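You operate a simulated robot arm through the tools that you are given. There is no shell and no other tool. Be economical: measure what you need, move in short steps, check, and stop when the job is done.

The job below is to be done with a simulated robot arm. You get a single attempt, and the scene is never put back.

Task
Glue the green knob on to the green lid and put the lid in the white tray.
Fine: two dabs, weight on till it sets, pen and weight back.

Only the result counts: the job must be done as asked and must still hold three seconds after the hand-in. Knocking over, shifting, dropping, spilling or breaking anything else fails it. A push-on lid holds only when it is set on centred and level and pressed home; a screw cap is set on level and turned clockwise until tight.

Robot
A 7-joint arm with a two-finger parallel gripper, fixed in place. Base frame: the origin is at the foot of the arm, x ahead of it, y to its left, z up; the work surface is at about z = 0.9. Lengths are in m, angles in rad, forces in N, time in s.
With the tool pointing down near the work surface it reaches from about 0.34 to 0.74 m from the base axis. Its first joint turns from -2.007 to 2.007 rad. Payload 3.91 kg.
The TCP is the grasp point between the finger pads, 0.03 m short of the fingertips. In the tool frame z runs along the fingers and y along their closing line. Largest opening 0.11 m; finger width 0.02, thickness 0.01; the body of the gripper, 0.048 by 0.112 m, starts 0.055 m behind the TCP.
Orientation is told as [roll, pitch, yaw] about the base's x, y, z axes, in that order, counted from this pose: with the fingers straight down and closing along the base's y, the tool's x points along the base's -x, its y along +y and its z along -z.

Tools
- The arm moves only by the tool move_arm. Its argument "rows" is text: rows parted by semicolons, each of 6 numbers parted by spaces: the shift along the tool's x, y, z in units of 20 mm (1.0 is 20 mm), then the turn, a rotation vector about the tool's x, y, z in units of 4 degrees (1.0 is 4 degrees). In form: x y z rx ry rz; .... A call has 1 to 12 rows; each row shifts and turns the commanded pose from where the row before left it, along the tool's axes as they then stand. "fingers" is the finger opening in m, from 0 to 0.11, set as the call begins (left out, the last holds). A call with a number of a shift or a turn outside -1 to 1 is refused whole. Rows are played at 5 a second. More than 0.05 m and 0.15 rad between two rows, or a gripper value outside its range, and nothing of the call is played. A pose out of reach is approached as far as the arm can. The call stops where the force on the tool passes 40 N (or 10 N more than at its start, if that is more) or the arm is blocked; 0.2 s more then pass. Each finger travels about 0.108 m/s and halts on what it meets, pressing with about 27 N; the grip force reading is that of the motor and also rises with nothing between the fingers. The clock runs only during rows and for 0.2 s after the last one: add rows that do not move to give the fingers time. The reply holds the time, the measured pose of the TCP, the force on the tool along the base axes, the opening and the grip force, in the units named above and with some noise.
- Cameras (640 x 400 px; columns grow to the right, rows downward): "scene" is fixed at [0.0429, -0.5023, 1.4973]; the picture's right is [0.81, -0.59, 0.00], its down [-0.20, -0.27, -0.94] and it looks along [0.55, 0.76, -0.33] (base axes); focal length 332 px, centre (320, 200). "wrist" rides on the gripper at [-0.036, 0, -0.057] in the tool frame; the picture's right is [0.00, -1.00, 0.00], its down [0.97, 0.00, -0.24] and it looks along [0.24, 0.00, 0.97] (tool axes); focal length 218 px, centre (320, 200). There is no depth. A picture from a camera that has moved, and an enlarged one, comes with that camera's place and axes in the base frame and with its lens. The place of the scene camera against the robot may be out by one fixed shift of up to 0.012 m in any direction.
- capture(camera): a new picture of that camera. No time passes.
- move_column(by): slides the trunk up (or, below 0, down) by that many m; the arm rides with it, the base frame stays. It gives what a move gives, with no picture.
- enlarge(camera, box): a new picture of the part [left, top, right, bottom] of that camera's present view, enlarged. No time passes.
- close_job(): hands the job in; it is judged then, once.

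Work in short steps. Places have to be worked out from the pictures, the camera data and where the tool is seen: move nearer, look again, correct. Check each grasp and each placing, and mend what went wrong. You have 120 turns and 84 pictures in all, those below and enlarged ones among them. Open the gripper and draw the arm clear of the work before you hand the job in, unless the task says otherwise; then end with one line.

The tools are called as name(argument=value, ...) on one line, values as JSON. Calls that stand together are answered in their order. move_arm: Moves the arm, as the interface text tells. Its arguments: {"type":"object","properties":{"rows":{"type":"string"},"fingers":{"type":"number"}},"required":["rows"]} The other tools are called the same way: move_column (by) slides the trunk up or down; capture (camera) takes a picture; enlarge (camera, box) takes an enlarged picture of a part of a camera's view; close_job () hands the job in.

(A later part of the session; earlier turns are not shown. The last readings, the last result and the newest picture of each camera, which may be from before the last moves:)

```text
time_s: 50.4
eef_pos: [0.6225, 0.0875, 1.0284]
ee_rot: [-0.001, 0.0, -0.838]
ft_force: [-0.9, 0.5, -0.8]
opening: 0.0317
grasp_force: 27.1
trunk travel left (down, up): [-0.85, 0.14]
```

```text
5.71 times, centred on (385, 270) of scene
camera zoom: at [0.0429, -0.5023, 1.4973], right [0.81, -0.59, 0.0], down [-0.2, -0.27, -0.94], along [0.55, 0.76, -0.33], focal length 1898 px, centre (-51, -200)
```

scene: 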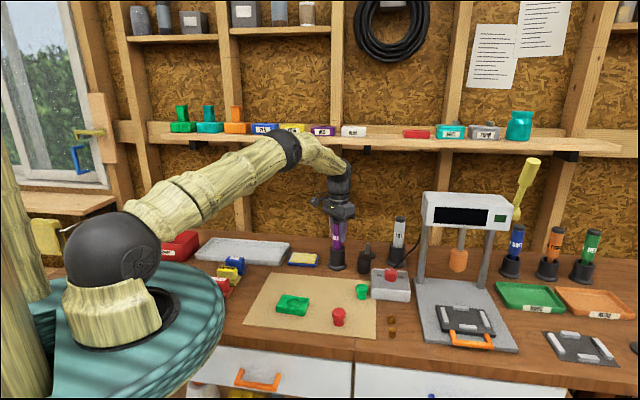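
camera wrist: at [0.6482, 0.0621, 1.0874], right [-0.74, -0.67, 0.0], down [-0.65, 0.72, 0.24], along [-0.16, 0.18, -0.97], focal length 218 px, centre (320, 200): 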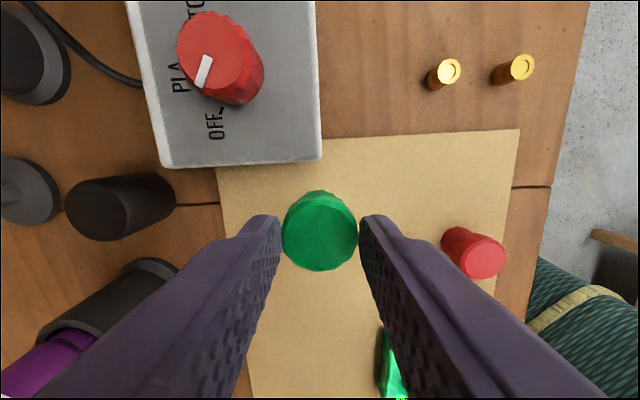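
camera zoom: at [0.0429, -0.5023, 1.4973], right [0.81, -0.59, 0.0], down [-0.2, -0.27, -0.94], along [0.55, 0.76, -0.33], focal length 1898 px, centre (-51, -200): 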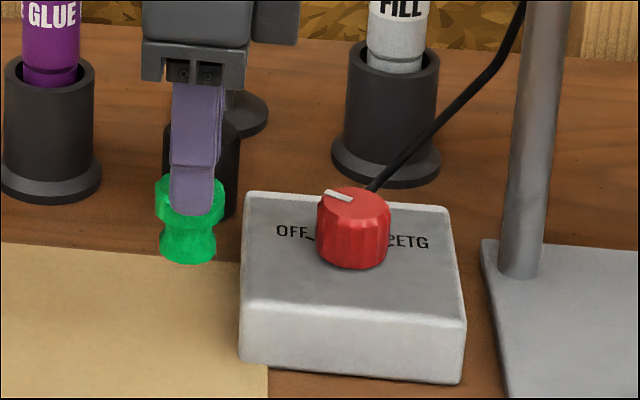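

The knob is stable now and held upright by its cap, with its base at about z = 0.96. I carry it gently to above the recess at (0.438, 0.1605).

move_arm(rows="0.4 -0.2 0 0 0 0;0.755 -0.379 0 0 0 0;0.755 -0.379 0 0 0 0;0.755 -0.379 0 0 0 0;0.755 -0.379 0 0 0 0;0.755 -0.379 0 0 0 0;0.755 -0.379 0 0 0 0;0.755 -0.379 0 0 0 0;0.755 -0.379 0 0 0 0;0.755 -0.379 0 0 0 0;0.755 -0.379 0 0 0 0;0.965 -0.495 0 0 0 0")

move_arm(rows="0 0 0 0 0 0;0 0 0 0 0 0")

capture(camera="wrist")

enlarge(camera="scene", box=[260, 235, 340, 315])

```text
time_s: 53.0
eef_pos: [0.4388, 0.1604, 1.0302]
ee_rot: [0.001, 0.0, -0.838]
ft_force: [-0.9, 0.6, -0.2]
opening: 0.0318
grasp_force: 27.8
trunk travel left (down, up): [-0.85, 0.14]
```

```text
time_s: 53.6
eef_pos: [0.4404, 0.1598, 1.0311]
ee_rot: [-0.001, 0.001, -0.837]
ft_force: [0.1, 0.7, -0.6]
opening: 0.0316
grasp_force: 26.6
trunk travel left (down, up): [-0.85, 0.14]
```

```text
43 pictures are left
camera wrist: at [0.4644, 0.1345, 1.0891], right [-0.74, -0.67, 0.0], down [-0.65, 0.72, 0.24], along [-0.16, 0.18, -0.97], focal length 218 px, centre (320, 200)
```

wrist: 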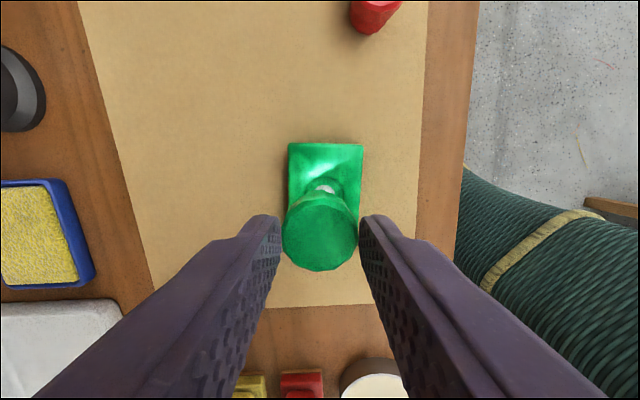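

```text
5.00 times, centred on (300, 275) of scene
camera zoom: at [0.0429, -0.5023, 1.4973], right [0.81, -0.59, 0.0], down [-0.2, -0.27, -0.94], along [0.55, 0.76, -0.33], focal length 1661 px, centre (420, -175)
```

zoom: 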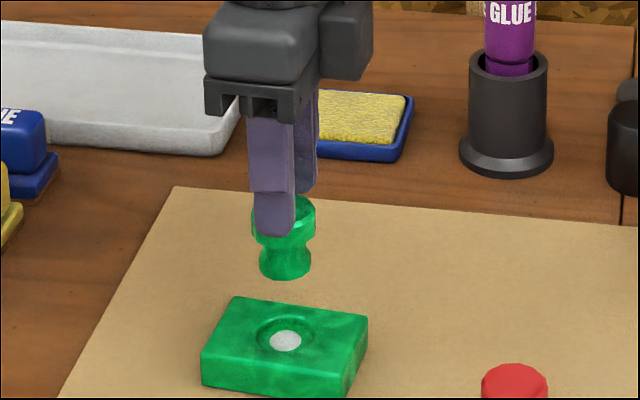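

The wrist view shows the recess about 3 mm to the right of the knob's axis. I correct that while lowering to about 5 mm above the lid.

move_arm(rows="0 -0.15 0 0 0 0;0 0 0.5 0 0 0;0 0 0.5 0 0 0;0 0 0.5 0 0 0;0 0 0 0 0 0")

enlarge(camera="wrist", box=[240, 120, 400, 280])

enlarge(camera="scene", box=[268, 255, 328, 315])

```text
time_s: 54.8
eef_pos: [0.4364, 0.1591, 1.0006]
ee_rot: [-0.001, 0.001, -0.84]
ft_force: [-0.1, 0.4, -0.1]
opening: 0.0317
grasp_force: 27.5
trunk travel left (down, up): [-0.85, 0.14]
```

```text
2.50 times, centred on (320, 200) of wrist
camera zoom: at [0.4609, 0.1326, 1.0584], right [-0.74, -0.67, 0.0], down [-0.65, 0.72, 0.24], along [-0.16, 0.18, -0.97], focal length 546 px, centre (320, 200)
```

zoom: 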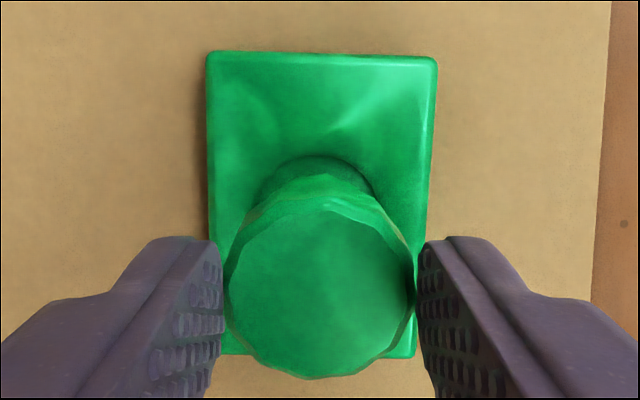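

```text
6.67 times, centred on (298, 285) of scene
camera zoom: at [0.0429, -0.5023, 1.4973], right [0.81, -0.59, 0.0], down [-0.2, -0.27, -0.94], along [0.55, 0.76, -0.33], focal length 2214 px, centre (467, -367)
```

zoom: 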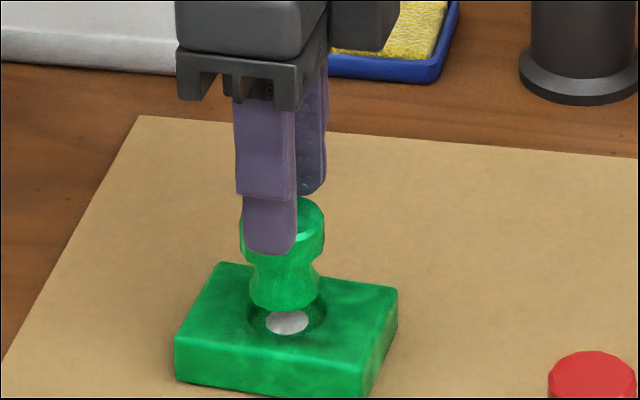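

The alignment is within a millimetre or so. I nudge 1 mm along tool -x and lower slowly to seat the knob.

move_arm(rows="-0.05 0 0.1 0 0 0;0 0 0.1 0 0 0;0 0 0.1 0 0 0;0 0 0.1 0 0 0;0 0 0 0 0 0")

enlarge(camera="scene", box=[268, 255, 328, 315])

```text
time_s: 56.0
eef_pos: [0.4367, 0.1583, 0.9912]
ee_rot: [0.001, -0.001, -0.837]
ft_force: [0.1, -0.4, 0.3]
opening: 0.0314
grasp_force: 26.9
trunk travel left (down, up): [-0.85, 0.14]
```

```text
6.67 times, centred on (298, 285) of scene
camera zoom: at [0.0429, -0.5023, 1.4973], right [0.81, -0.59, 0.0], down [-0.2, -0.27, -0.94], along [0.55, 0.76, -0.33], focal length 2214 px, centre (467, -367)
```

zoom: 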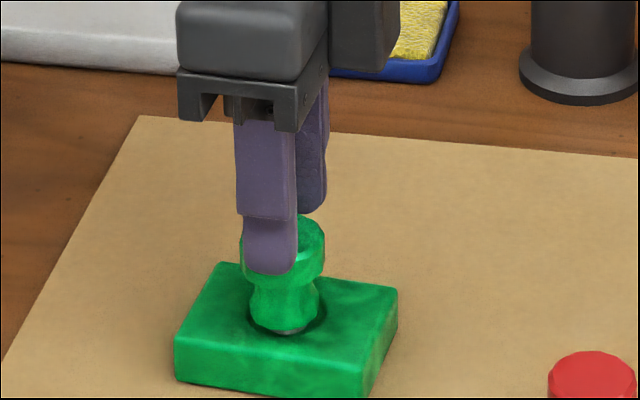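

About 3 mm remain, with the base over the recess. I continue down in small steps.

move_arm(rows="0 0 0.1 0 0 0;0 0 0.05 0 0 0;0 0 0 0 0 0")

move_arm(rows="0 0 0.05 0 0 0;0 0 0.05 0 0 0;0 0 0 0 0 0")

enlarge(camera="scene", box=[268, 255, 328, 315])

```text
time_s: 56.8
eef_pos: [0.4378, 0.1561, 0.9887]
ee_rot: [0.0, 0.0, -0.837]
ft_force: [-1.0, 0.4, 1.0]
opening: 0.0247
grasp_force: 10.9
trunk travel left (down, up): [-0.85, 0.14]
```

```text
time_s: 57.6
eef_pos: [0.4353, 0.158, 0.9869]
ee_rot: [0.001, -0.002, -0.837]
ft_force: [0.2, 0.0, -0.8]
opening: 0.0
grasp_force: 27.3
trunk travel left (down, up): [-0.85, 0.14]
```

```text
6.67 times, centred on (298, 285) of scene
camera zoom: at [0.0429, -0.5023, 1.4973], right [0.81, -0.59, 0.0], down [-0.2, -0.27, -0.94], along [0.55, 0.76, -0.33], focal length 2214 px, centre (467, -367)
```

zoom: 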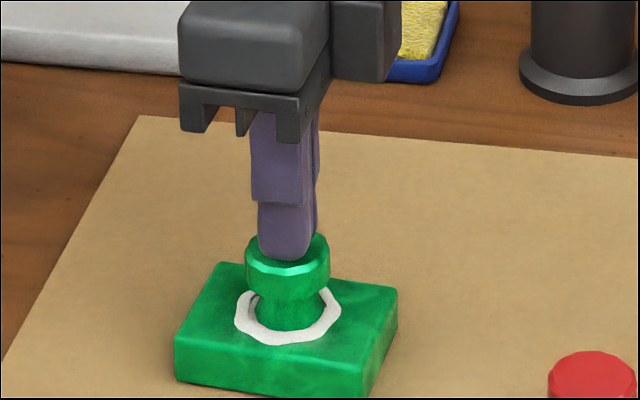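

The fingers slid off the cap as the knob seated; it now stands in the recess with a glue ring squeezed around it. I lift away and inspect.

move_arm(rows="0 0 -0.5 0 0 0;0 0 -1 0 0 0;0 0 -1 0 0 0;0 0 -1 0 0 0;0 0 -1 0 0 0")

enlarge(camera="scene", box=[268, 255, 328, 315])

enlarge(camera="wrist", box=[220, 100, 420, 280])

```text
time_s: 58.8
eef_pos: [0.4372, 0.1591, 1.0789]
ee_rot: [0.0, 0.0, -0.838]
ft_force: [-0.8, -0.3, -0.6]
opening: 0.0
grasp_force: 26.6
trunk travel left (down, up): [-0.85, 0.14]
```

```text
6.67 times, centred on (298, 285) of scene
camera zoom: at [0.0429, -0.5023, 1.4973], right [0.81, -0.59, 0.0], down [-0.2, -0.27, -0.94], along [0.55, 0.76, -0.33], focal length 2214 px, centre (467, -367)
```

zoom: 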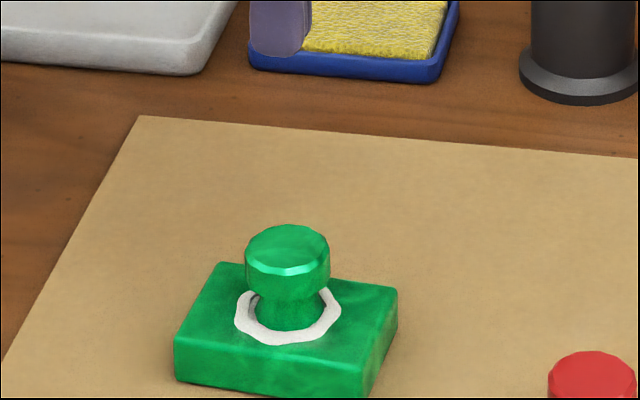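

```text
2.22 times, centred on (320, 190) of wrist
camera zoom: at [0.4615, 0.1328, 1.1368], right [-0.74, -0.67, 0.0], down [-0.65, 0.72, 0.24], along [-0.16, 0.18, -0.97], focal length 485 px, centre (320, 222)
```

zoom: 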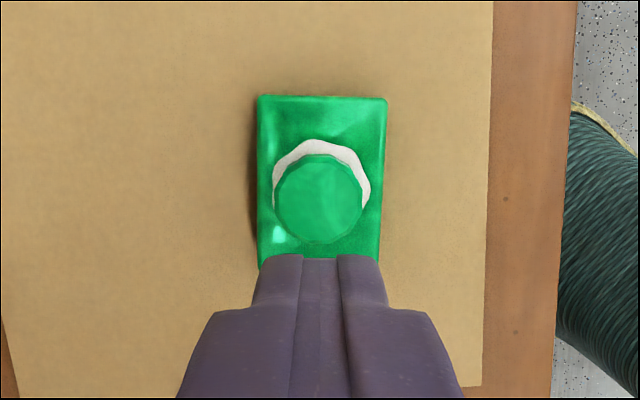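

The knob is seated, level and centred. Now I fetch the black weight near (0.73, 0.195), keeping this yaw since it clears the pen and the box; first I go above it and check reach.

move_arm(rows="0 0 -0.5 0 0 0;-0.563 0.809 -0.15 0 0 0;-0.563 0.809 -0.15 0 0 0;-0.563 0.809 -0.15 0 0 0;-0.563 0.809 -0.15 0 0 0;-0.563 0.809 -0.15 0 0 0;-0.563 0.809 -0.15 0 0 0;-0.563 0.809 -0.15 0 0 0;-0.563 0.809 -0.15 0 0 0;-0.563 0.809 -0.15 0 0 0", fingers=0.075)

move_arm(rows="-0.563 0.809 -0.1 0 0 0;-0.563 0.809 0 0 0 0;-0.563 0.809 0 0 0 0;-0.563 0.809 0 0 0 0;-0.563 0.809 0 0 0 0;-0.563 0.809 0 0 0 0;0 0 0 0 0 0")

capture(camera="wrist")

```text
time_s: 61.0
eef_pos: [0.6136, 0.1812, 1.1155]
ee_rot: [-0.001, 0.0, -0.84]
ft_force: [0.1, 0.7, 0.5]
opening: 0.075
grasp_force: 0.0
trunk travel left (down, up): [-0.85, 0.14]
```

```text
time_s: 62.6
eef_pos: [0.7286, 0.1951, 1.1156]
ee_rot: [-0.001, -0.001, -0.836]
ft_force: [-0.1, -0.2, -0.1]
opening: 0.0751
grasp_force: 0.0
trunk travel left (down, up): [-0.85, 0.14]
```

```text
35 pictures are left
camera wrist: at [0.7534, 0.1688, 1.1748], right [-0.74, -0.67, 0.0], down [-0.65, 0.72, 0.24], along [-0.16, 0.18, -0.97], focal length 218 px, centre (320, 200)
```

wrist: 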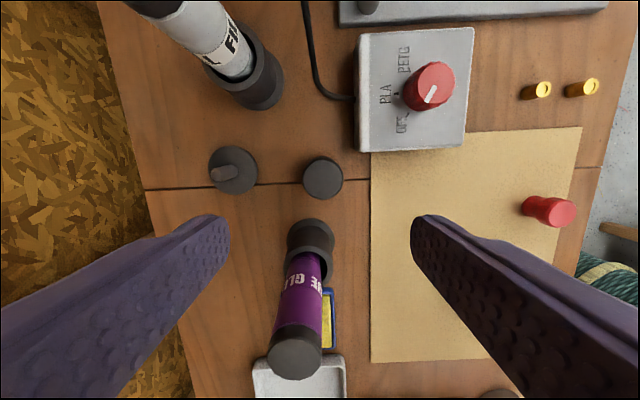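

The weight's top is at (0.730, 0.192), 42 mm across, and the arm reaches it at this height. I correct by 2–3 mm and descend to just above it.

move_arm(rows="-0.11 -0.1 0.8 0 0 0;0 0 0.8 0 0 0;0 0 0.8 0 0 0;0 0 0.8 0 0 0;0 0 0.8 0 0 0;0 0 0.8 0 0 0;0 0 0.8 0 0 0;0 0 0.7 0 0 0;0 0 0 0 0 0")

capture(camera="wrist")

enlarge(camera="scene", box=[310, 190, 430, 290])

```text
time_s: 64.6
eef_pos: [0.7328, 0.192, 0.99]
ee_rot: [-0.001, -0.001, -0.837]
ft_force: [-0.1, -0.3, -0.2]
opening: 0.0751
grasp_force: 0.1
trunk travel left (down, up): [-0.85, 0.14]
```

```text
34 pictures are left
camera wrist: at [0.756, 0.1656, 1.0474], right [-0.74, -0.67, 0.0], down [-0.65, 0.72, 0.24], along [-0.16, 0.18, -0.97], focal length 218 px, centre (320, 200)
```

wrist: 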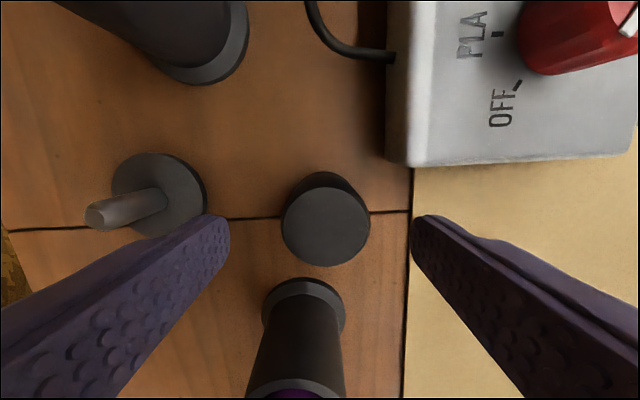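

```text
4.00 times, centred on (370, 240) of scene
camera zoom: at [0.0429, -0.5023, 1.4973], right [0.81, -0.59, 0.0], down [-0.2, -0.27, -0.94], along [0.55, 0.76, -0.33], focal length 1328 px, centre (120, 40)
```

zoom: 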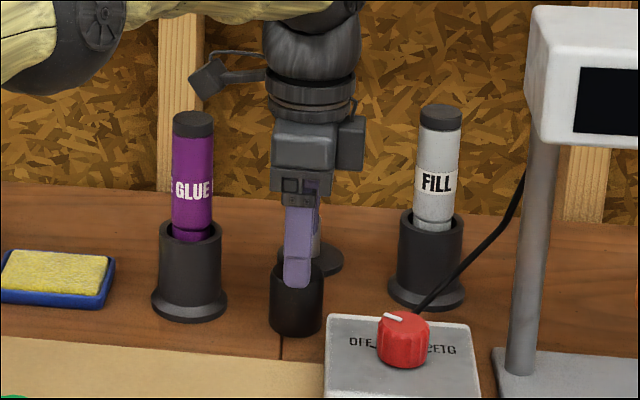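

The weight is centred within about 2 mm, and the peg disc is clear of the finger. I correct, descend to z ≈ 0.935 and close.

move_arm(rows="0.03 -0.1 0.5 0 0 0;0 0 0.5 0 0 0;0 0 0.5 0 0 0;0 0 0.5 0 0 0;0 0 0.5 0 0 0;0 0 0.2 0 0 0;0 0 0 0 0 0")

move_arm(rows="0 0 0 0 0 0;0 0 0 0 0 0;0 0 0 0 0 0;0 0 0 0 0 0", fingers=0)

```text
time_s: 65.5
eef_pos: [0.7346, 0.1946, 0.973]
ee_rot: [0.022, -0.002, -0.839]
ft_force: [-0.3, -2.3, 23.9]
opening: 0.0751
grasp_force: 0.0
trunk travel left (down, up): [-0.85, 0.14]
stopped in row 4: the force on the tool passed its limit (the readings are from after the stop); the commanded pose is now the measured one
```

```text
time_s: 66.5
eef_pos: [0.7307, 0.1924, 0.9726]
ee_rot: [0.021, -0.004, -0.838]
ft_force: [1.2, 0.1, 35.1]
opening: 0.0433
grasp_force: 26.8
trunk travel left (down, up): [-0.85, 0.14]
```

Something stopped the descent at z = 0.973, with 24–35 N upwards. I look to see what is touching.

enlarge(camera="scene", box=[310, 170, 430, 290])

capture(camera="wrist")

```text
3.33 times, centred on (370, 230) of scene
camera zoom: at [0.0429, -0.5023, 1.4973], right [0.81, -0.59, 0.0], down [-0.2, -0.27, -0.94], along [0.55, 0.76, -0.33], focal length 1107 px, centre (153, 100)
```

zoom: 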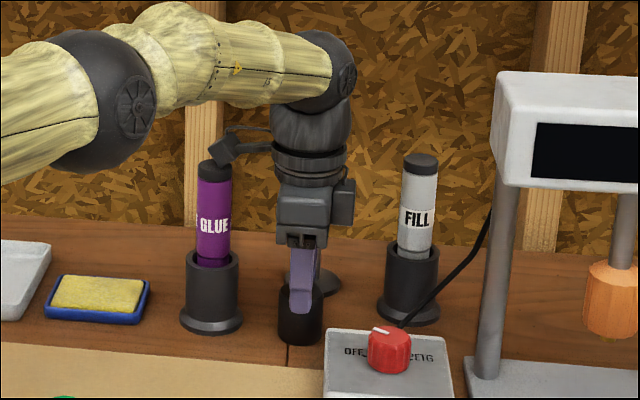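

```text
31 pictures are left
camera wrist: at [0.7547, 0.1661, 1.0308], right [-0.74, -0.67, -0.02], down [-0.65, 0.72, 0.24], along [-0.14, 0.19, -0.97], focal length 218 px, centre (320, 200)
```

wrist: 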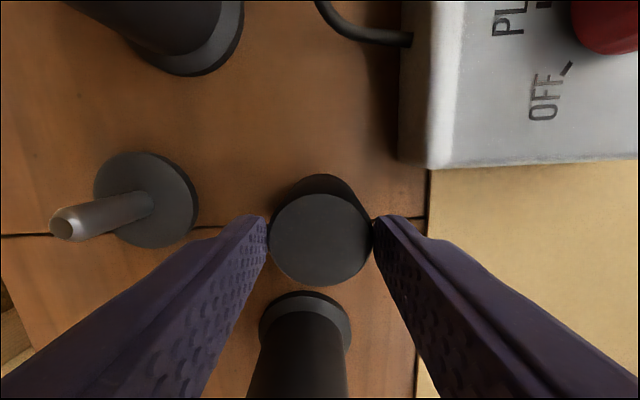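

The small box on the gripper's far side rests on the glue pen's cap. I open, rise clear, level the tool, and turn back to yaw 0 so that this box misses the pen.

move_arm(rows="0 0 0 0 0 0;0 0 0 0 0 0;0 0 -0.5 0 0 0;0 0 -1 0 0 0;0 0 -1 0 0 0;0 0 -1 0 0 0;0 0 -1 0 0 0;0 0 -0.5 0.2 -0.22 0;0 0 0 0 0 0", fingers=0.075)

move_arm(rows="0 0 0 0 0 -1;0 0 0 0 0 -1;0 0 0 0 0 -1;0 0 0 0 0 -1;0 0 0 0 0 -1;0 0 0 0 0 -1;0 0 0 0 0 -1;0 0 0 0 0 -1;0 0 0 0 0 -1;0 0 0 0 0 -1;0 0 0 0 0 -1;0 0 0 0 0 -1", fingers=0.058)

move_arm(rows="0 0 0 0 0 0;0 0 0 0 0 0")

capture(camera="wrist")

enlarge(camera="scene", box=[310, 150, 430, 290])

```text
time_s: 68.5
eef_pos: [0.7311, 0.191, 1.0676]
ee_rot: [0.0, -0.015, -0.837]
ft_force: [0.2, -0.6, 0.0]
opening: 0.0749
grasp_force: 0.0
trunk travel left (down, up): [-0.85, 0.14]
```

```text
time_s: 71.1
eef_pos: [0.7317, 0.1917, 1.0674]
ee_rot: [-0.013, -0.01, 0.001]
ft_force: [-0.4, -0.6, -0.2]
opening: 0.0577
grasp_force: 0.0
trunk travel left (down, up): [-0.85, 0.14]
```

```text
time_s: 71.7
eef_pos: [0.7311, 0.192, 1.0677]
ee_rot: [-0.012, -0.011, 0.001]
ft_force: [0.2, -0.5, 0.4]
opening: 0.0579
grasp_force: 0.0
trunk travel left (down, up): [-0.85, 0.14]
```

```text
30 pictures are left
camera wrist: at [0.7672, 0.194, 1.126], right [0.0, -1.0, 0.01], down [-0.97, 0.0, 0.23], along [-0.23, -0.01, -0.97], focal length 218 px, centre (320, 200)
```

wrist: 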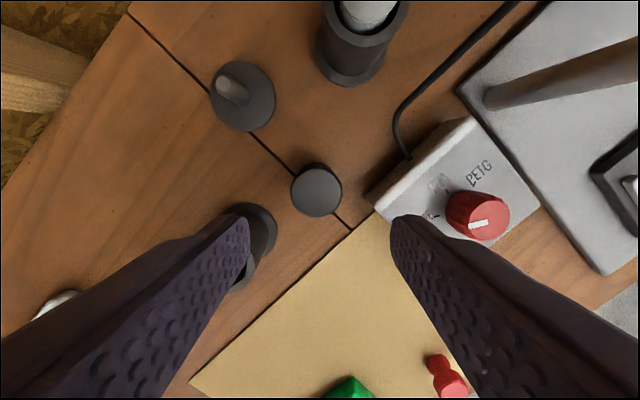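

```text
2.86 times, centred on (370, 220) of scene
camera zoom: at [0.0429, -0.5023, 1.4973], right [0.81, -0.59, 0.0], down [-0.2, -0.27, -0.94], along [0.55, 0.76, -0.33], focal length 949 px, centre (177, 143)
```

zoom: 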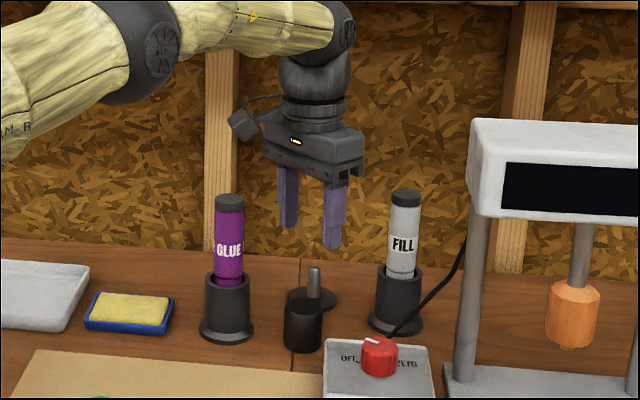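

The pen is undisturbed. I level out the remaining 0.7° tilt, come down to z ≈ 1.0 and measure again.

move_arm(rows="0 0 0 -0.17 0.16 0;0 0 0.8 0 0 0;0 0 0.8 0 0 0;0 0 0.8 0 0 0;0 0 0.8 0 0 0;0 0 0 0 0 0;0 0 0 0 0 0")

capture(camera="wrist")

enlarge(camera="scene", box=[310, 170, 430, 290])

```text
time_s: 73.3
eef_pos: [0.7295, 0.1916, 1.0038]
ee_rot: [0.001, 0.0, 0.0]
ft_force: [0.7, -0.5, 0.2]
opening: 0.0582
grasp_force: 0.1
trunk travel left (down, up): [-0.85, 0.14]
```

```text
28 pictures are left
camera wrist: at [0.768, 0.1939, 1.0618], right [0.0, -1.0, 0.0], down [-0.97, 0.0, 0.24], along [-0.24, 0.0, -0.97], focal length 218 px, centre (320, 200)
```

wrist: 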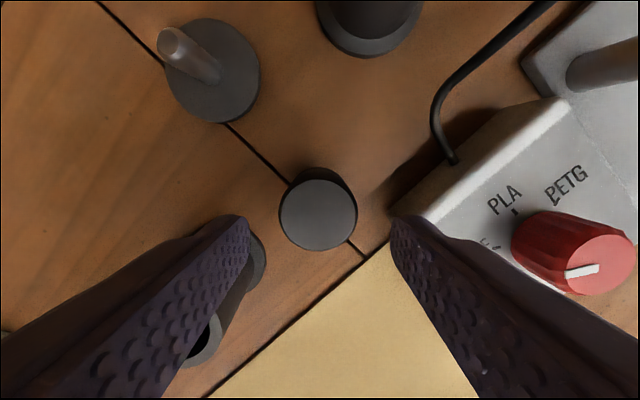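

```text
3.33 times, centred on (370, 230) of scene
camera zoom: at [0.0429, -0.5023, 1.4973], right [0.81, -0.59, 0.0], down [-0.2, -0.27, -0.94], along [0.55, 0.76, -0.33], focal length 1107 px, centre (153, 100)
```

zoom: 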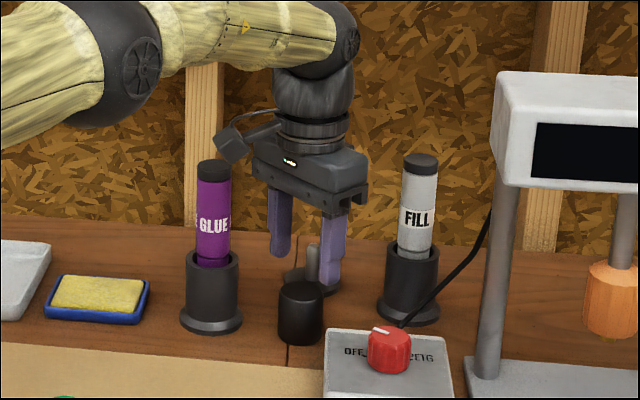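

The weight is centred, but the grey box's corner is close to the right finger. I narrow the opening to 50 mm, shift 1.5 mm away from the box, and descend part way to check.

move_arm(rows="0 0.07 0 0 0 0;0 0 0.5 0 0 0;0 0 0.5 0 0 0;0 0 0.5 0 0 0;0 0 0.4 0 0 0;0 0 0 0 0 0", fingers=0.051)

capture(camera="wrist")

```text
time_s: 74.7
eef_pos: [0.7291, 0.1929, 0.9655]
ee_rot: [0.0, 0.002, -0.001]
ft_force: [0.2, -0.3, -0.5]
opening: 0.0511
grasp_force: 0.1
trunk travel left (down, up): [-0.85, 0.14]
```

```text
26 pictures are left
camera wrist: at [0.767, 0.1936, 1.0235], right [0.0, -1.0, 0.0], down [-0.97, 0.0, 0.24], along [-0.24, 0.0, -0.97], focal length 218 px, centre (320, 200)
```

wrist: 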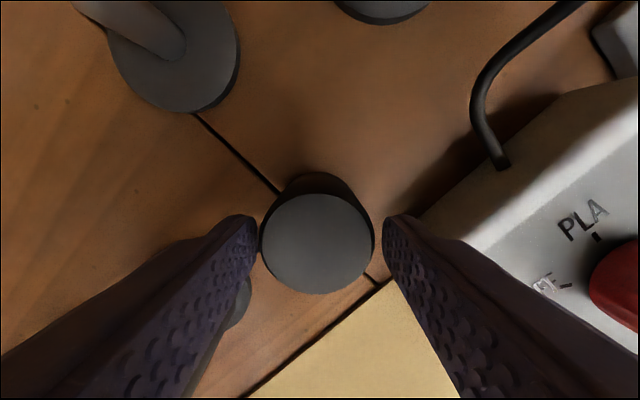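

Both fingers straddle the weight and clear the box, with no force. I descend to z ≈ 0.936 and close.

move_arm(rows="0 0 0.5 0 0 0;0 0 0.5 0 0 0;0 0 0.45 0 0 0;0 0 0 0 0 0")

move_arm(rows="0 0 0 0 0 0;0 0 0 0 0 0;0 0 0 0 0 0", fingers=0)

move_arm(rows="0 0 -0.25 0 0 0;0 0 -0.5 0 0 0;0 0 -0.5 0 0 0;0 0 -0.5 0 0 0;0 0 -0.5 0 0 0;0 0 0 0 0 0;0 0 0 0 0 0")

capture(camera="wrist")

enlarge(camera="scene", box=[310, 170, 430, 290])

```text
time_s: 75.7
eef_pos: [0.7264, 0.1919, 0.9357]
ee_rot: [0.001, 0.0, 0.0]
ft_force: [1.4, 0.3, 0.8]
opening: 0.0512
grasp_force: 0.1
out of reach, approached as far as the arm can: row 2
trunk travel left (down, up): [-0.85, 0.14]
```

```text
time_s: 76.5
eef_pos: [0.7266, 0.1912, 0.9366]
ee_rot: [-0.001, 0.0, -0.001]
ft_force: [-0.5, 2.5, 1.3]
opening: 0.043
grasp_force: 26.5
trunk travel left (down, up): [-0.85, 0.14]
```

```text
time_s: 78.1
eef_pos: [0.7266, 0.1929, 0.9806]
ee_rot: [0.0, 0.002, 0.0]
ft_force: [-0.1, 0.5, -5.5]
opening: 0.0437
grasp_force: 26.4
trunk travel left (down, up): [-0.85, 0.14]
```

```text
25 pictures are left
camera wrist: at [0.7637, 0.1941, 1.0387], right [0.0, -1.0, 0.0], down [-0.97, 0.0, 0.24], along [-0.24, 0.0, -0.97], focal length 218 px, centre (320, 200)
```

wrist: 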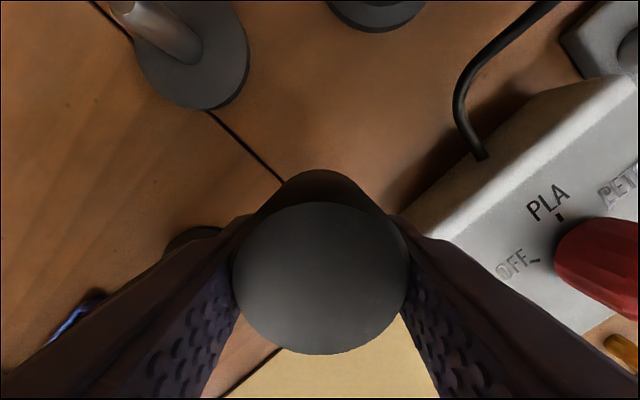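

```text
3.33 times, centred on (370, 230) of scene
camera zoom: at [0.0429, -0.5023, 1.4973], right [0.81, -0.59, 0.0], down [-0.2, -0.27, -0.94], along [0.55, 0.76, -0.33], focal length 1107 px, centre (153, 100)
```

zoom: 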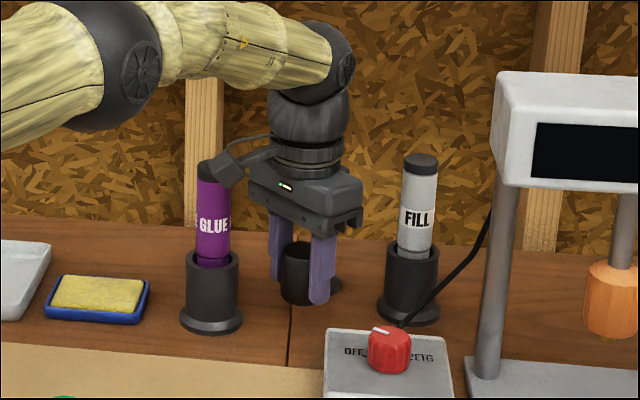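

The weight is held firmly (about 0.55 kg, no slip). I lift it higher and carry it to above the knob.

move_arm(rows="0 0 -0.8 0 0 0;0 0 -1 0 0 0;0 0 -1 0 0 0;0 0 -1 0 0 0;0.5 0 0 0 0 0;0.94 -0.107 0 0 0 0;0.94 -0.107 0 0 0 0;0.94 -0.107 0 0 0 0;0.94 -0.107 0 0 0 0;0.94 -0.107 0 0 0 0;0.94 -0.107 0 0 0 0;0.94 -0.107 0 0 0 0")

move_arm(rows="0.94 -0.107 0 0 0 0;0.94 -0.107 0 0 0 0;0.94 -0.107 0 0 0 0;0.94 -0.107 0 0 0 0;0.94 -0.107 0 0 0 0;0.94 -0.107 0 0 0 0;0.94 -0.107 0 0 0 0;0.94 -0.107 0 0 0 0;0 0 0 0 0 0;0 0 0 0 0 0")

capture(camera="wrist")

enlarge(camera="scene", box=[248, 205, 348, 315])

```text
time_s: 80.7
eef_pos: [0.5875, 0.1797, 1.0586]
ee_rot: [0.0, 0.001, -0.001]
ft_force: [-1.3, -0.4, -5.3]
opening: 0.0434
grasp_force: 26.8
trunk travel left (down, up): [-0.85, 0.14]
```

```text
time_s: 82.9
eef_pos: [0.4364, 0.1622, 1.0581]
ee_rot: [0.0, -0.001, 0.0]
ft_force: [-1.1, -0.6, -6.0]
opening: 0.0434
grasp_force: 27.2
trunk travel left (down, up): [-0.85, 0.14]
```

```text
23 pictures are left
camera wrist: at [0.4734, 0.1632, 1.1156], right [0.0, -1.0, 0.0], down [-0.97, 0.0, 0.24], along [-0.24, 0.0, -0.97], focal length 218 px, centre (320, 200)
```

wrist: 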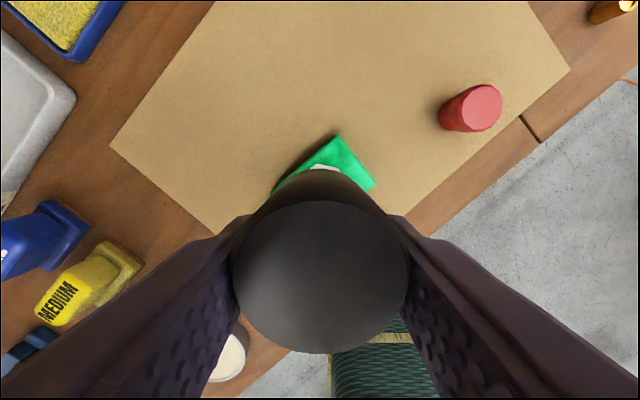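

```text
3.64 times, centred on (298, 260) of scene
camera zoom: at [0.0429, -0.5023, 1.4973], right [0.81, -0.59, 0.0], down [-0.2, -0.27, -0.94], along [0.55, 0.76, -0.33], focal length 1208 px, centre (400, -18)
```

zoom: 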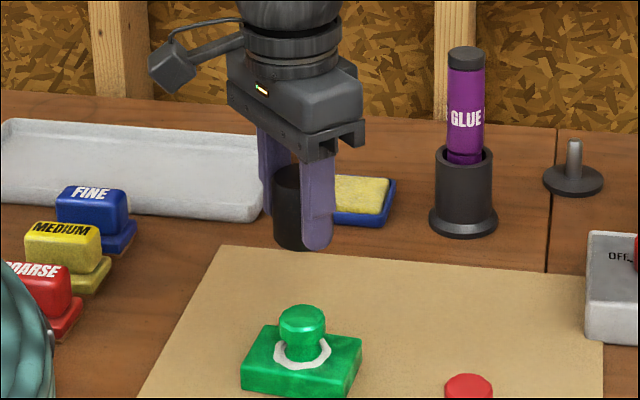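

The weight is nearly above the knob. I shift 2 mm in x and y to centre on (0.438, 0.160), descend 5 cm, and check.

move_arm(rows="0.1 -0.1 0 0 0 0;0 0 0.7 0 0 0;0 0 0.7 0 0 0;0 0 0.6 0 0 0;0 0 0.4 0 0 0;0 0 0 0 0 0")

enlarge(camera="scene", box=[258, 235, 338, 315])

```text
time_s: 84.3
eef_pos: [0.4359, 0.1597, 1.01]
ee_rot: [-0.001, 0.002, 0.001]
ft_force: [-0.7, 1.1, -6.8]
opening: 0.0435
grasp_force: 26.9
trunk travel left (down, up): [-0.85, 0.14]
```

```text
5.00 times, centred on (298, 275) of scene
camera zoom: at [0.0429, -0.5023, 1.4973], right [0.81, -0.59, 0.0], down [-0.2, -0.27, -0.94], along [0.55, 0.76, -0.33], focal length 1661 px, centre (430, -175)
```

zoom: 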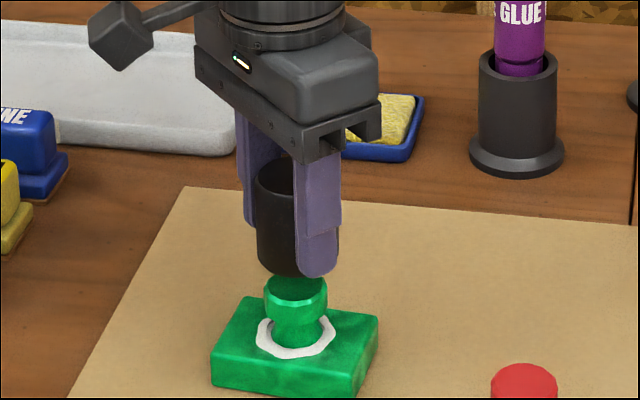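

The weight is in line over the knob with roughly 10–15 mm left. I lower slowly, watching the vertical force.

move_arm(rows="0 0 0.15 0 0 0;0 0 0.15 0 0 0;0 0 0.1 0 0 0;0 0 0 0 0 0")

move_arm(rows="0 0 0.1 0 0 0;0 0 0 0 0 0")

enlarge(camera="scene", box=[258, 235, 338, 315])

```text
time_s: 85.3
eef_pos: [0.4342, 0.1594, 1.0028]
ee_rot: [0.0, 0.002, 0.001]
ft_force: [0.5, 0.8, -5.9]
opening: 0.0436
grasp_force: 27.3
trunk travel left (down, up): [-0.85, 0.14]
```

```text
time_s: 85.9
eef_pos: [0.4332, 0.1589, 1.0006]
ee_rot: [0.0, 0.001, -0.001]
ft_force: [0.2, 0.3, -5.4]
opening: 0.0433
grasp_force: 27.3
trunk travel left (down, up): [-0.85, 0.14]
```

```text
5.00 times, centred on (298, 275) of scene
camera zoom: at [0.0429, -0.5023, 1.4973], right [0.81, -0.59, 0.0], down [-0.2, -0.27, -0.94], along [0.55, 0.76, -0.33], focal length 1661 px, centre (430, -175)
```

zoom: 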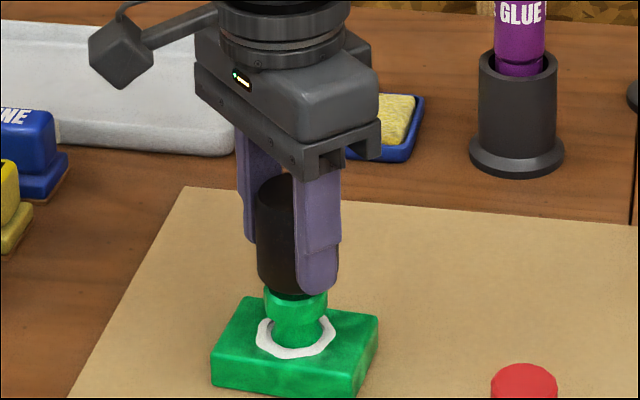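

A few millimetres remain, so I keep lowering in 2 mm steps.

move_arm(rows="0 0 0.1 0 0 0;0 0 0 0 0 0")

move_arm(rows="0 0 0.1 0 0 0;0 0 0 0 0 0")

move_arm(rows="0 0 0.05 0 0 0;0 0 0 0 0 0")

```text
time_s: 86.5
eef_pos: [0.4341, 0.1604, 0.9974]
ee_rot: [0.0, 0.002, 0.0]
ft_force: [0.3, 0.1, -6.0]
opening: 0.0433
grasp_force: 26.9
trunk travel left (down, up): [-0.85, 0.14]
```

```text
time_s: 87.1
eef_pos: [0.4337, 0.161, 0.9969]
ee_rot: [0.0, 0.002, 0.0]
ft_force: [-0.1, -0.7, -6.0]
opening: 0.0434
grasp_force: 26.8
trunk travel left (down, up): [-0.85, 0.14]
```

```text
time_s: 87.7
eef_pos: [0.4329, 0.1592, 0.9954]
ee_rot: [-0.001, 0.003, 0.001]
ft_force: [1.0, 0.1, -5.8]
opening: 0.0431
grasp_force: 26.9
trunk travel left (down, up): [-0.85, 0.14]
```

Still hanging freely, so I go on down.

move_arm(rows="0 0 0.1 0 0 0;0 0 0 0 0 0")

move_arm(rows="0 0 0.1 0 0 0;0 0 0 0 0 0")

enlarge(camera="scene", box=[258, 235, 338, 315])

```text
time_s: 88.3
eef_pos: [0.4331, 0.1584, 0.9942]
ee_rot: [0.0, 0.0, 0.0]
ft_force: [-0.7, 0.7, -1.2]
opening: 0.0432
grasp_force: 26.8
trunk travel left (down, up): [-0.85, 0.14]
```

```text
time_s: 88.9
eef_pos: [0.4352, 0.158, 0.9943]
ee_rot: [0.001, -0.003, 0.0]
ft_force: [0.0, 0.7, 17.5]
opening: 0.0432
grasp_force: 26.4
trunk travel left (down, up): [-0.85, 0.14]
```

```text
5.00 times, centred on (298, 275) of scene
camera zoom: at [0.0429, -0.5023, 1.4973], right [0.81, -0.59, 0.0], down [-0.2, -0.27, -0.94], along [0.55, 0.76, -0.33], focal length 1661 px, centre (430, -175)
```

zoom: 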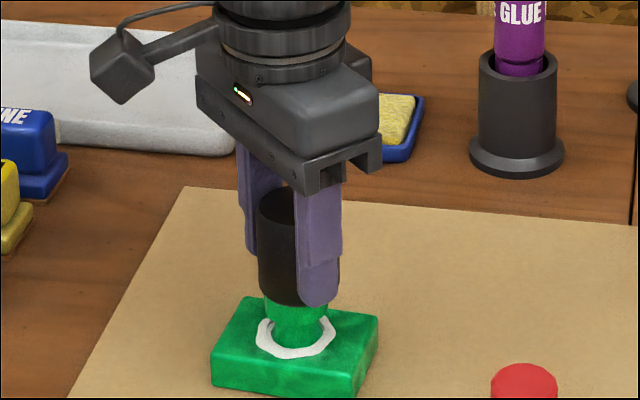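

Contact is made, with 17.5 N now pressing. I relieve the press by about 1.5 mm and open the fingers just a little, so that the weight rests free with the fingers still around it.

move_arm(rows="0 0 -0.08 0 0 0;0 0 0 0 0 0")

move_arm(rows="0 0 0 0 0 0;0 0 0 0 0 0;0 0 0 0 0 0;0 0 0 0 0 0", fingers=0.06)

enlarge(camera="scene", box=[258, 235, 338, 315])

capture(camera="wrist")

```text
time_s: 89.5
eef_pos: [0.4343, 0.1588, 0.9946]
ee_rot: [-0.001, -0.003, -0.001]
ft_force: [3.3, 1.5, 12.7]
opening: 0.0433
grasp_force: 26.8
trunk travel left (down, up): [-0.85, 0.14]
```

```text
time_s: 90.5
eef_pos: [0.4339, 0.1585, 0.9932]
ee_rot: [0.001, 0.0, -0.001]
ft_force: [0.1, -1.1, 0.0]
opening: 0.0599
grasp_force: 0.0
trunk travel left (down, up): [-0.85, 0.14]
```

```text
5.00 times, centred on (298, 275) of scene
camera zoom: at [0.0429, -0.5023, 1.4973], right [0.81, -0.59, 0.0], down [-0.2, -0.27, -0.94], along [0.55, 0.76, -0.33], focal length 1661 px, centre (430, -175)
```

zoom: 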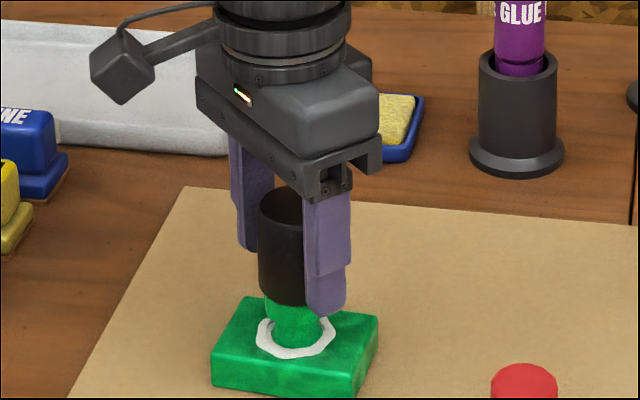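

```text
17 pictures are left
camera wrist: at [0.47, 0.1593, 1.0507], right [0.0, -1.0, 0.0], down [-0.97, 0.0, 0.24], along [-0.24, 0.0, -0.97], focal length 218 px, centre (320, 200)
```

wrist: 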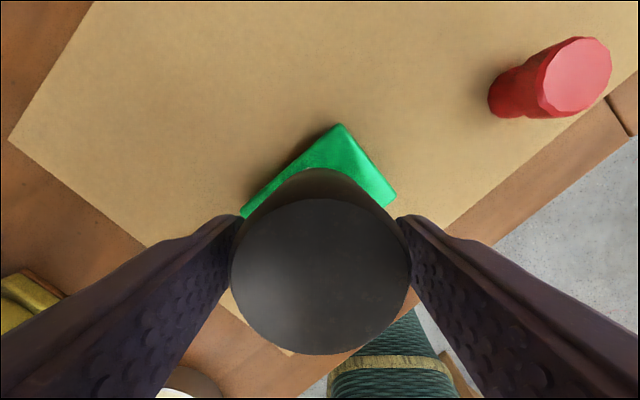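

The weight rests level and free on the knob. Now I wait about 26 s with the arm still, then check the look of the glue.

move_arm(rows="0 0 0 0 0 0;0 0 0 0 0 0;0 0 0 0 0 0;0 0 0 0 0 0;0 0 0 0 0 0;0 0 0 0 0 0;0 0 0 0 0 0;0 0 0 0 0 0;0 0 0 0 0 0;0 0 0 0 0 0;0 0 0 0 0 0;0 0 0 0 0 0")

move_arm(rows="0 0 0 0 0 0;0 0 0 0 0 0;0 0 0 0 0 0;0 0 0 0 0 0;0 0 0 0 0 0;0 0 0 0 0 0;0 0 0 0 0 0;0 0 0 0 0 0;0 0 0 0 0 0;0 0 0 0 0 0;0 0 0 0 0 0;0 0 0 0 0 0")

move_arm(rows="0 0 0 0 0 0;0 0 0 0 0 0;0 0 0 0 0 0;0 0 0 0 0 0;0 0 0 0 0 0;0 0 0 0 0 0;0 0 0 0 0 0;0 0 0 0 0 0;0 0 0 0 0 0;0 0 0 0 0 0;0 0 0 0 0 0;0 0 0 0 0 0")

move_arm(rows="0 0 0 0 0 0;0 0 0 0 0 0;0 0 0 0 0 0;0 0 0 0 0 0;0 0 0 0 0 0;0 0 0 0 0 0;0 0 0 0 0 0;0 0 0 0 0 0;0 0 0 0 0 0;0 0 0 0 0 0;0 0 0 0 0 0;0 0 0 0 0 0")

move_arm(rows="0 0 0 0 0 0;0 0 0 0 0 0;0 0 0 0 0 0;0 0 0 0 0 0;0 0 0 0 0 0;0 0 0 0 0 0;0 0 0 0 0 0;0 0 0 0 0 0;0 0 0 0 0 0;0 0 0 0 0 0;0 0 0 0 0 0;0 0 0 0 0 0")

move_arm(rows="0 0 0 0 0 0;0 0 0 0 0 0;0 0 0 0 0 0;0 0 0 0 0 0;0 0 0 0 0 0;0 0 0 0 0 0;0 0 0 0 0 0;0 0 0 0 0 0;0 0 0 0 0 0;0 0 0 0 0 0;0 0 0 0 0 0;0 0 0 0 0 0")

move_arm(rows="0 0 0 0 0 0;0 0 0 0 0 0;0 0 0 0 0 0;0 0 0 0 0 0;0 0 0 0 0 0;0 0 0 0 0 0;0 0 0 0 0 0;0 0 0 0 0 0;0 0 0 0 0 0;0 0 0 0 0 0;0 0 0 0 0 0;0 0 0 0 0 0")

move_arm(rows="0 0 0 0 0 0;0 0 0 0 0 0;0 0 0 0 0 0;0 0 0 0 0 0;0 0 0 0 0 0;0 0 0 0 0 0;0 0 0 0 0 0;0 0 0 0 0 0;0 0 0 0 0 0;0 0 0 0 0 0;0 0 0 0 0 0;0 0 0 0 0 0")

move_arm(rows="0 0 0 0 0 0;0 0 0 0 0 0;0 0 0 0 0 0;0 0 0 0 0 0;0 0 0 0 0 0;0 0 0 0 0 0;0 0 0 0 0 0;0 0 0 0 0 0;0 0 0 0 0 0;0 0 0 0 0 0;0 0 0 0 0 0;0 0 0 0 0 0")

move_arm(rows="0 0 0 0 0 0;0 0 0 0 0 0;0 0 0 0 0 0;0 0 0 0 0 0;0 0 0 0 0 0;0 0 0 0 0 0;0 0 0 0 0 0;0 0 0 0 0 0;0 0 0 0 0 0;0 0 0 0 0 0;0 0 0 0 0 0;0 0 0 0 0 0")

enlarge(camera="scene", box=[258, 235, 338, 315])

```text
time_s: 93.1
eef_pos: [0.4344, 0.1569, 0.9928]
ee_rot: [0.0, -0.001, -0.001]
ft_force: [-0.7, 0.9, -0.4]
opening: 0.0596
grasp_force: 0.0
trunk travel left (down, up): [-0.85, 0.14]
```

```text
time_s: 95.7
eef_pos: [0.4329, 0.1584, 0.9926]
ee_rot: [-0.001, 0.0, 0.0]
ft_force: [0.5, 0.3, 0.5]
opening: 0.0601
grasp_force: 0.1
trunk travel left (down, up): [-0.85, 0.14]
```

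```text
time_s: 98.3
eef_pos: [0.4343, 0.1577, 0.9925]
ee_rot: [0.0, 0.001, 0.001]
ft_force: [0.0, -0.7, -0.3]
opening: 0.06
grasp_force: 0.0
trunk travel left (down, up): [-0.85, 0.14]
```

```text
time_s: 100.9
eef_pos: [0.4335, 0.158, 0.9926]
ee_rot: [-0.001, 0.0, 0.0]
ft_force: [-0.5, -0.5, 0.4]
opening: 0.0601
grasp_force: 0.1
trunk travel left (down, up): [-0.85, 0.14]
```

```text
time_s: 103.5
eef_pos: [0.433, 0.1587, 0.9936]
ee_rot: [0.001, 0.001, 0.0]
ft_force: [0.6, -0.5, 0.4]
opening: 0.0603
grasp_force: 0.0
trunk travel left (down, up): [-0.85, 0.14]
```

```text
time_s: 106.1
eef_pos: [0.4324, 0.1572, 0.9944]
ee_rot: [-0.001, 0.0, 0.0]
ft_force: [0.5, -0.6, 0.6]
opening: 0.0599
grasp_force: 0.0
trunk travel left (down, up): [-0.85, 0.14]
```

```text
time_s: 108.7
eef_pos: [0.4335, 0.159, 0.9934]
ee_rot: [0.001, -0.001, 0.0]
ft_force: [0.8, -0.2, -0.8]
opening: 0.0599
grasp_force: 0.0
trunk travel left (down, up): [-0.85, 0.14]
```

```text
time_s: 111.3
eef_pos: [0.4329, 0.1593, 0.9932]
ee_rot: [-0.002, -0.001, 0.0]
ft_force: [0.6, 0.3, -0.1]
opening: 0.0601
grasp_force: 0.1
trunk travel left (down, up): [-0.85, 0.14]
```

```text
time_s: 113.9
eef_pos: [0.434, 0.1585, 0.993]
ee_rot: [0.0, 0.0, -0.002]
ft_force: [0.0, 0.5, -0.8]
opening: 0.0599
grasp_force: 0.0
trunk travel left (down, up): [-0.85, 0.14]
```

```text
time_s: 116.5
eef_pos: [0.4329, 0.1579, 0.9929]
ee_rot: [0.0, -0.001, 0.0]
ft_force: [1.0, -0.4, 0.0]
opening: 0.0599
grasp_force: 0.0
trunk travel left (down, up): [-0.85, 0.14]
```

```text
5.00 times, centred on (298, 275) of scene
camera zoom: at [0.0429, -0.5023, 1.4973], right [0.81, -0.59, 0.0], down [-0.2, -0.27, -0.94], along [0.55, 0.76, -0.33], focal length 1661 px, centre (430, -175)
```

zoom: 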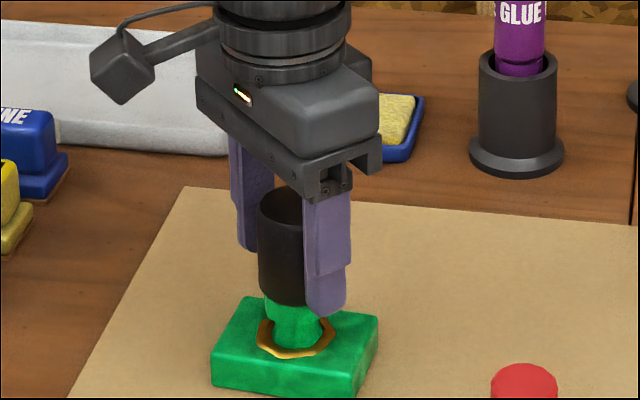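

The glue ring turned from white to amber, which looks like setting. I wait another 13 s to see whether it changes further.

move_arm(rows="0 0 0 0 0 0;0 0 0 0 0 0;0 0 0 0 0 0;0 0 0 0 0 0;0 0 0 0 0 0;0 0 0 0 0 0;0 0 0 0 0 0;0 0 0 0 0 0;0 0 0 0 0 0;0 0 0 0 0 0;0 0 0 0 0 0;0 0 0 0 0 0")

move_arm(rows="0 0 0 0 0 0;0 0 0 0 0 0;0 0 0 0 0 0;0 0 0 0 0 0;0 0 0 0 0 0;0 0 0 0 0 0;0 0 0 0 0 0;0 0 0 0 0 0;0 0 0 0 0 0;0 0 0 0 0 0;0 0 0 0 0 0;0 0 0 0 0 0")

move_arm(rows="0 0 0 0 0 0;0 0 0 0 0 0;0 0 0 0 0 0;0 0 0 0 0 0;0 0 0 0 0 0;0 0 0 0 0 0;0 0 0 0 0 0;0 0 0 0 0 0;0 0 0 0 0 0;0 0 0 0 0 0;0 0 0 0 0 0;0 0 0 0 0 0")

move_arm(rows="0 0 0 0 0 0;0 0 0 0 0 0;0 0 0 0 0 0;0 0 0 0 0 0;0 0 0 0 0 0;0 0 0 0 0 0;0 0 0 0 0 0;0 0 0 0 0 0;0 0 0 0 0 0;0 0 0 0 0 0;0 0 0 0 0 0;0 0 0 0 0 0")

move_arm(rows="0 0 0 0 0 0;0 0 0 0 0 0;0 0 0 0 0 0;0 0 0 0 0 0;0 0 0 0 0 0;0 0 0 0 0 0;0 0 0 0 0 0;0 0 0 0 0 0;0 0 0 0 0 0;0 0 0 0 0 0;0 0 0 0 0 0;0 0 0 0 0 0")

enlarge(camera="scene", box=[268, 265, 328, 315])

```text
time_s: 119.1
eef_pos: [0.433, 0.1573, 0.9933]
ee_rot: [-0.002, 0.0, 0.0]
ft_force: [0.4, 0.4, 0.3]
opening: 0.0602
grasp_force: 0.1
trunk travel left (down, up): [-0.85, 0.14]
```

```text
time_s: 121.7
eef_pos: [0.4331, 0.1578, 0.9926]
ee_rot: [-0.001, 0.0, 0.0]
ft_force: [-1.0, 0.5, 0.1]
opening: 0.0602
grasp_force: 0.0
trunk travel left (down, up): [-0.85, 0.14]
```

```text
time_s: 124.3
eef_pos: [0.4336, 0.1583, 0.9933]
ee_rot: [0.0, 0.001, 0.001]
ft_force: [-0.4, 0.4, 0.5]
opening: 0.0598
grasp_force: 0.1
trunk travel left (down, up): [-0.85, 0.14]
```

```text
time_s: 126.9
eef_pos: [0.4345, 0.1579, 0.9933]
ee_rot: [0.0, 0.001, 0.0]
ft_force: [-0.1, -0.1, -0.2]
opening: 0.0598
grasp_force: 0.1
trunk travel left (down, up): [-0.85, 0.14]
```

```text
time_s: 129.5
eef_pos: [0.4335, 0.1582, 0.993]
ee_rot: [-0.001, 0.0, -0.002]
ft_force: [-0.1, 0.1, 0.5]
opening: 0.06
grasp_force: 0.0
trunk travel left (down, up): [-0.85, 0.14]
```

```text
8.00 times, centred on (298, 290) of scene
camera zoom: at [0.0429, -0.5023, 1.4973], right [0.81, -0.59, 0.0], down [-0.2, -0.27, -0.94], along [0.55, 0.76, -0.33], focal length 2657 px, centre (496, -520)
```

zoom: 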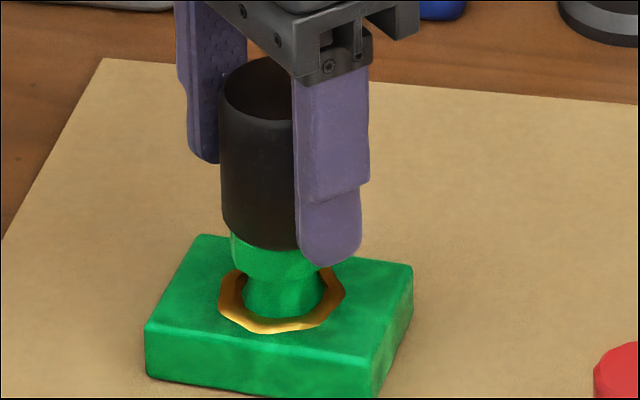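

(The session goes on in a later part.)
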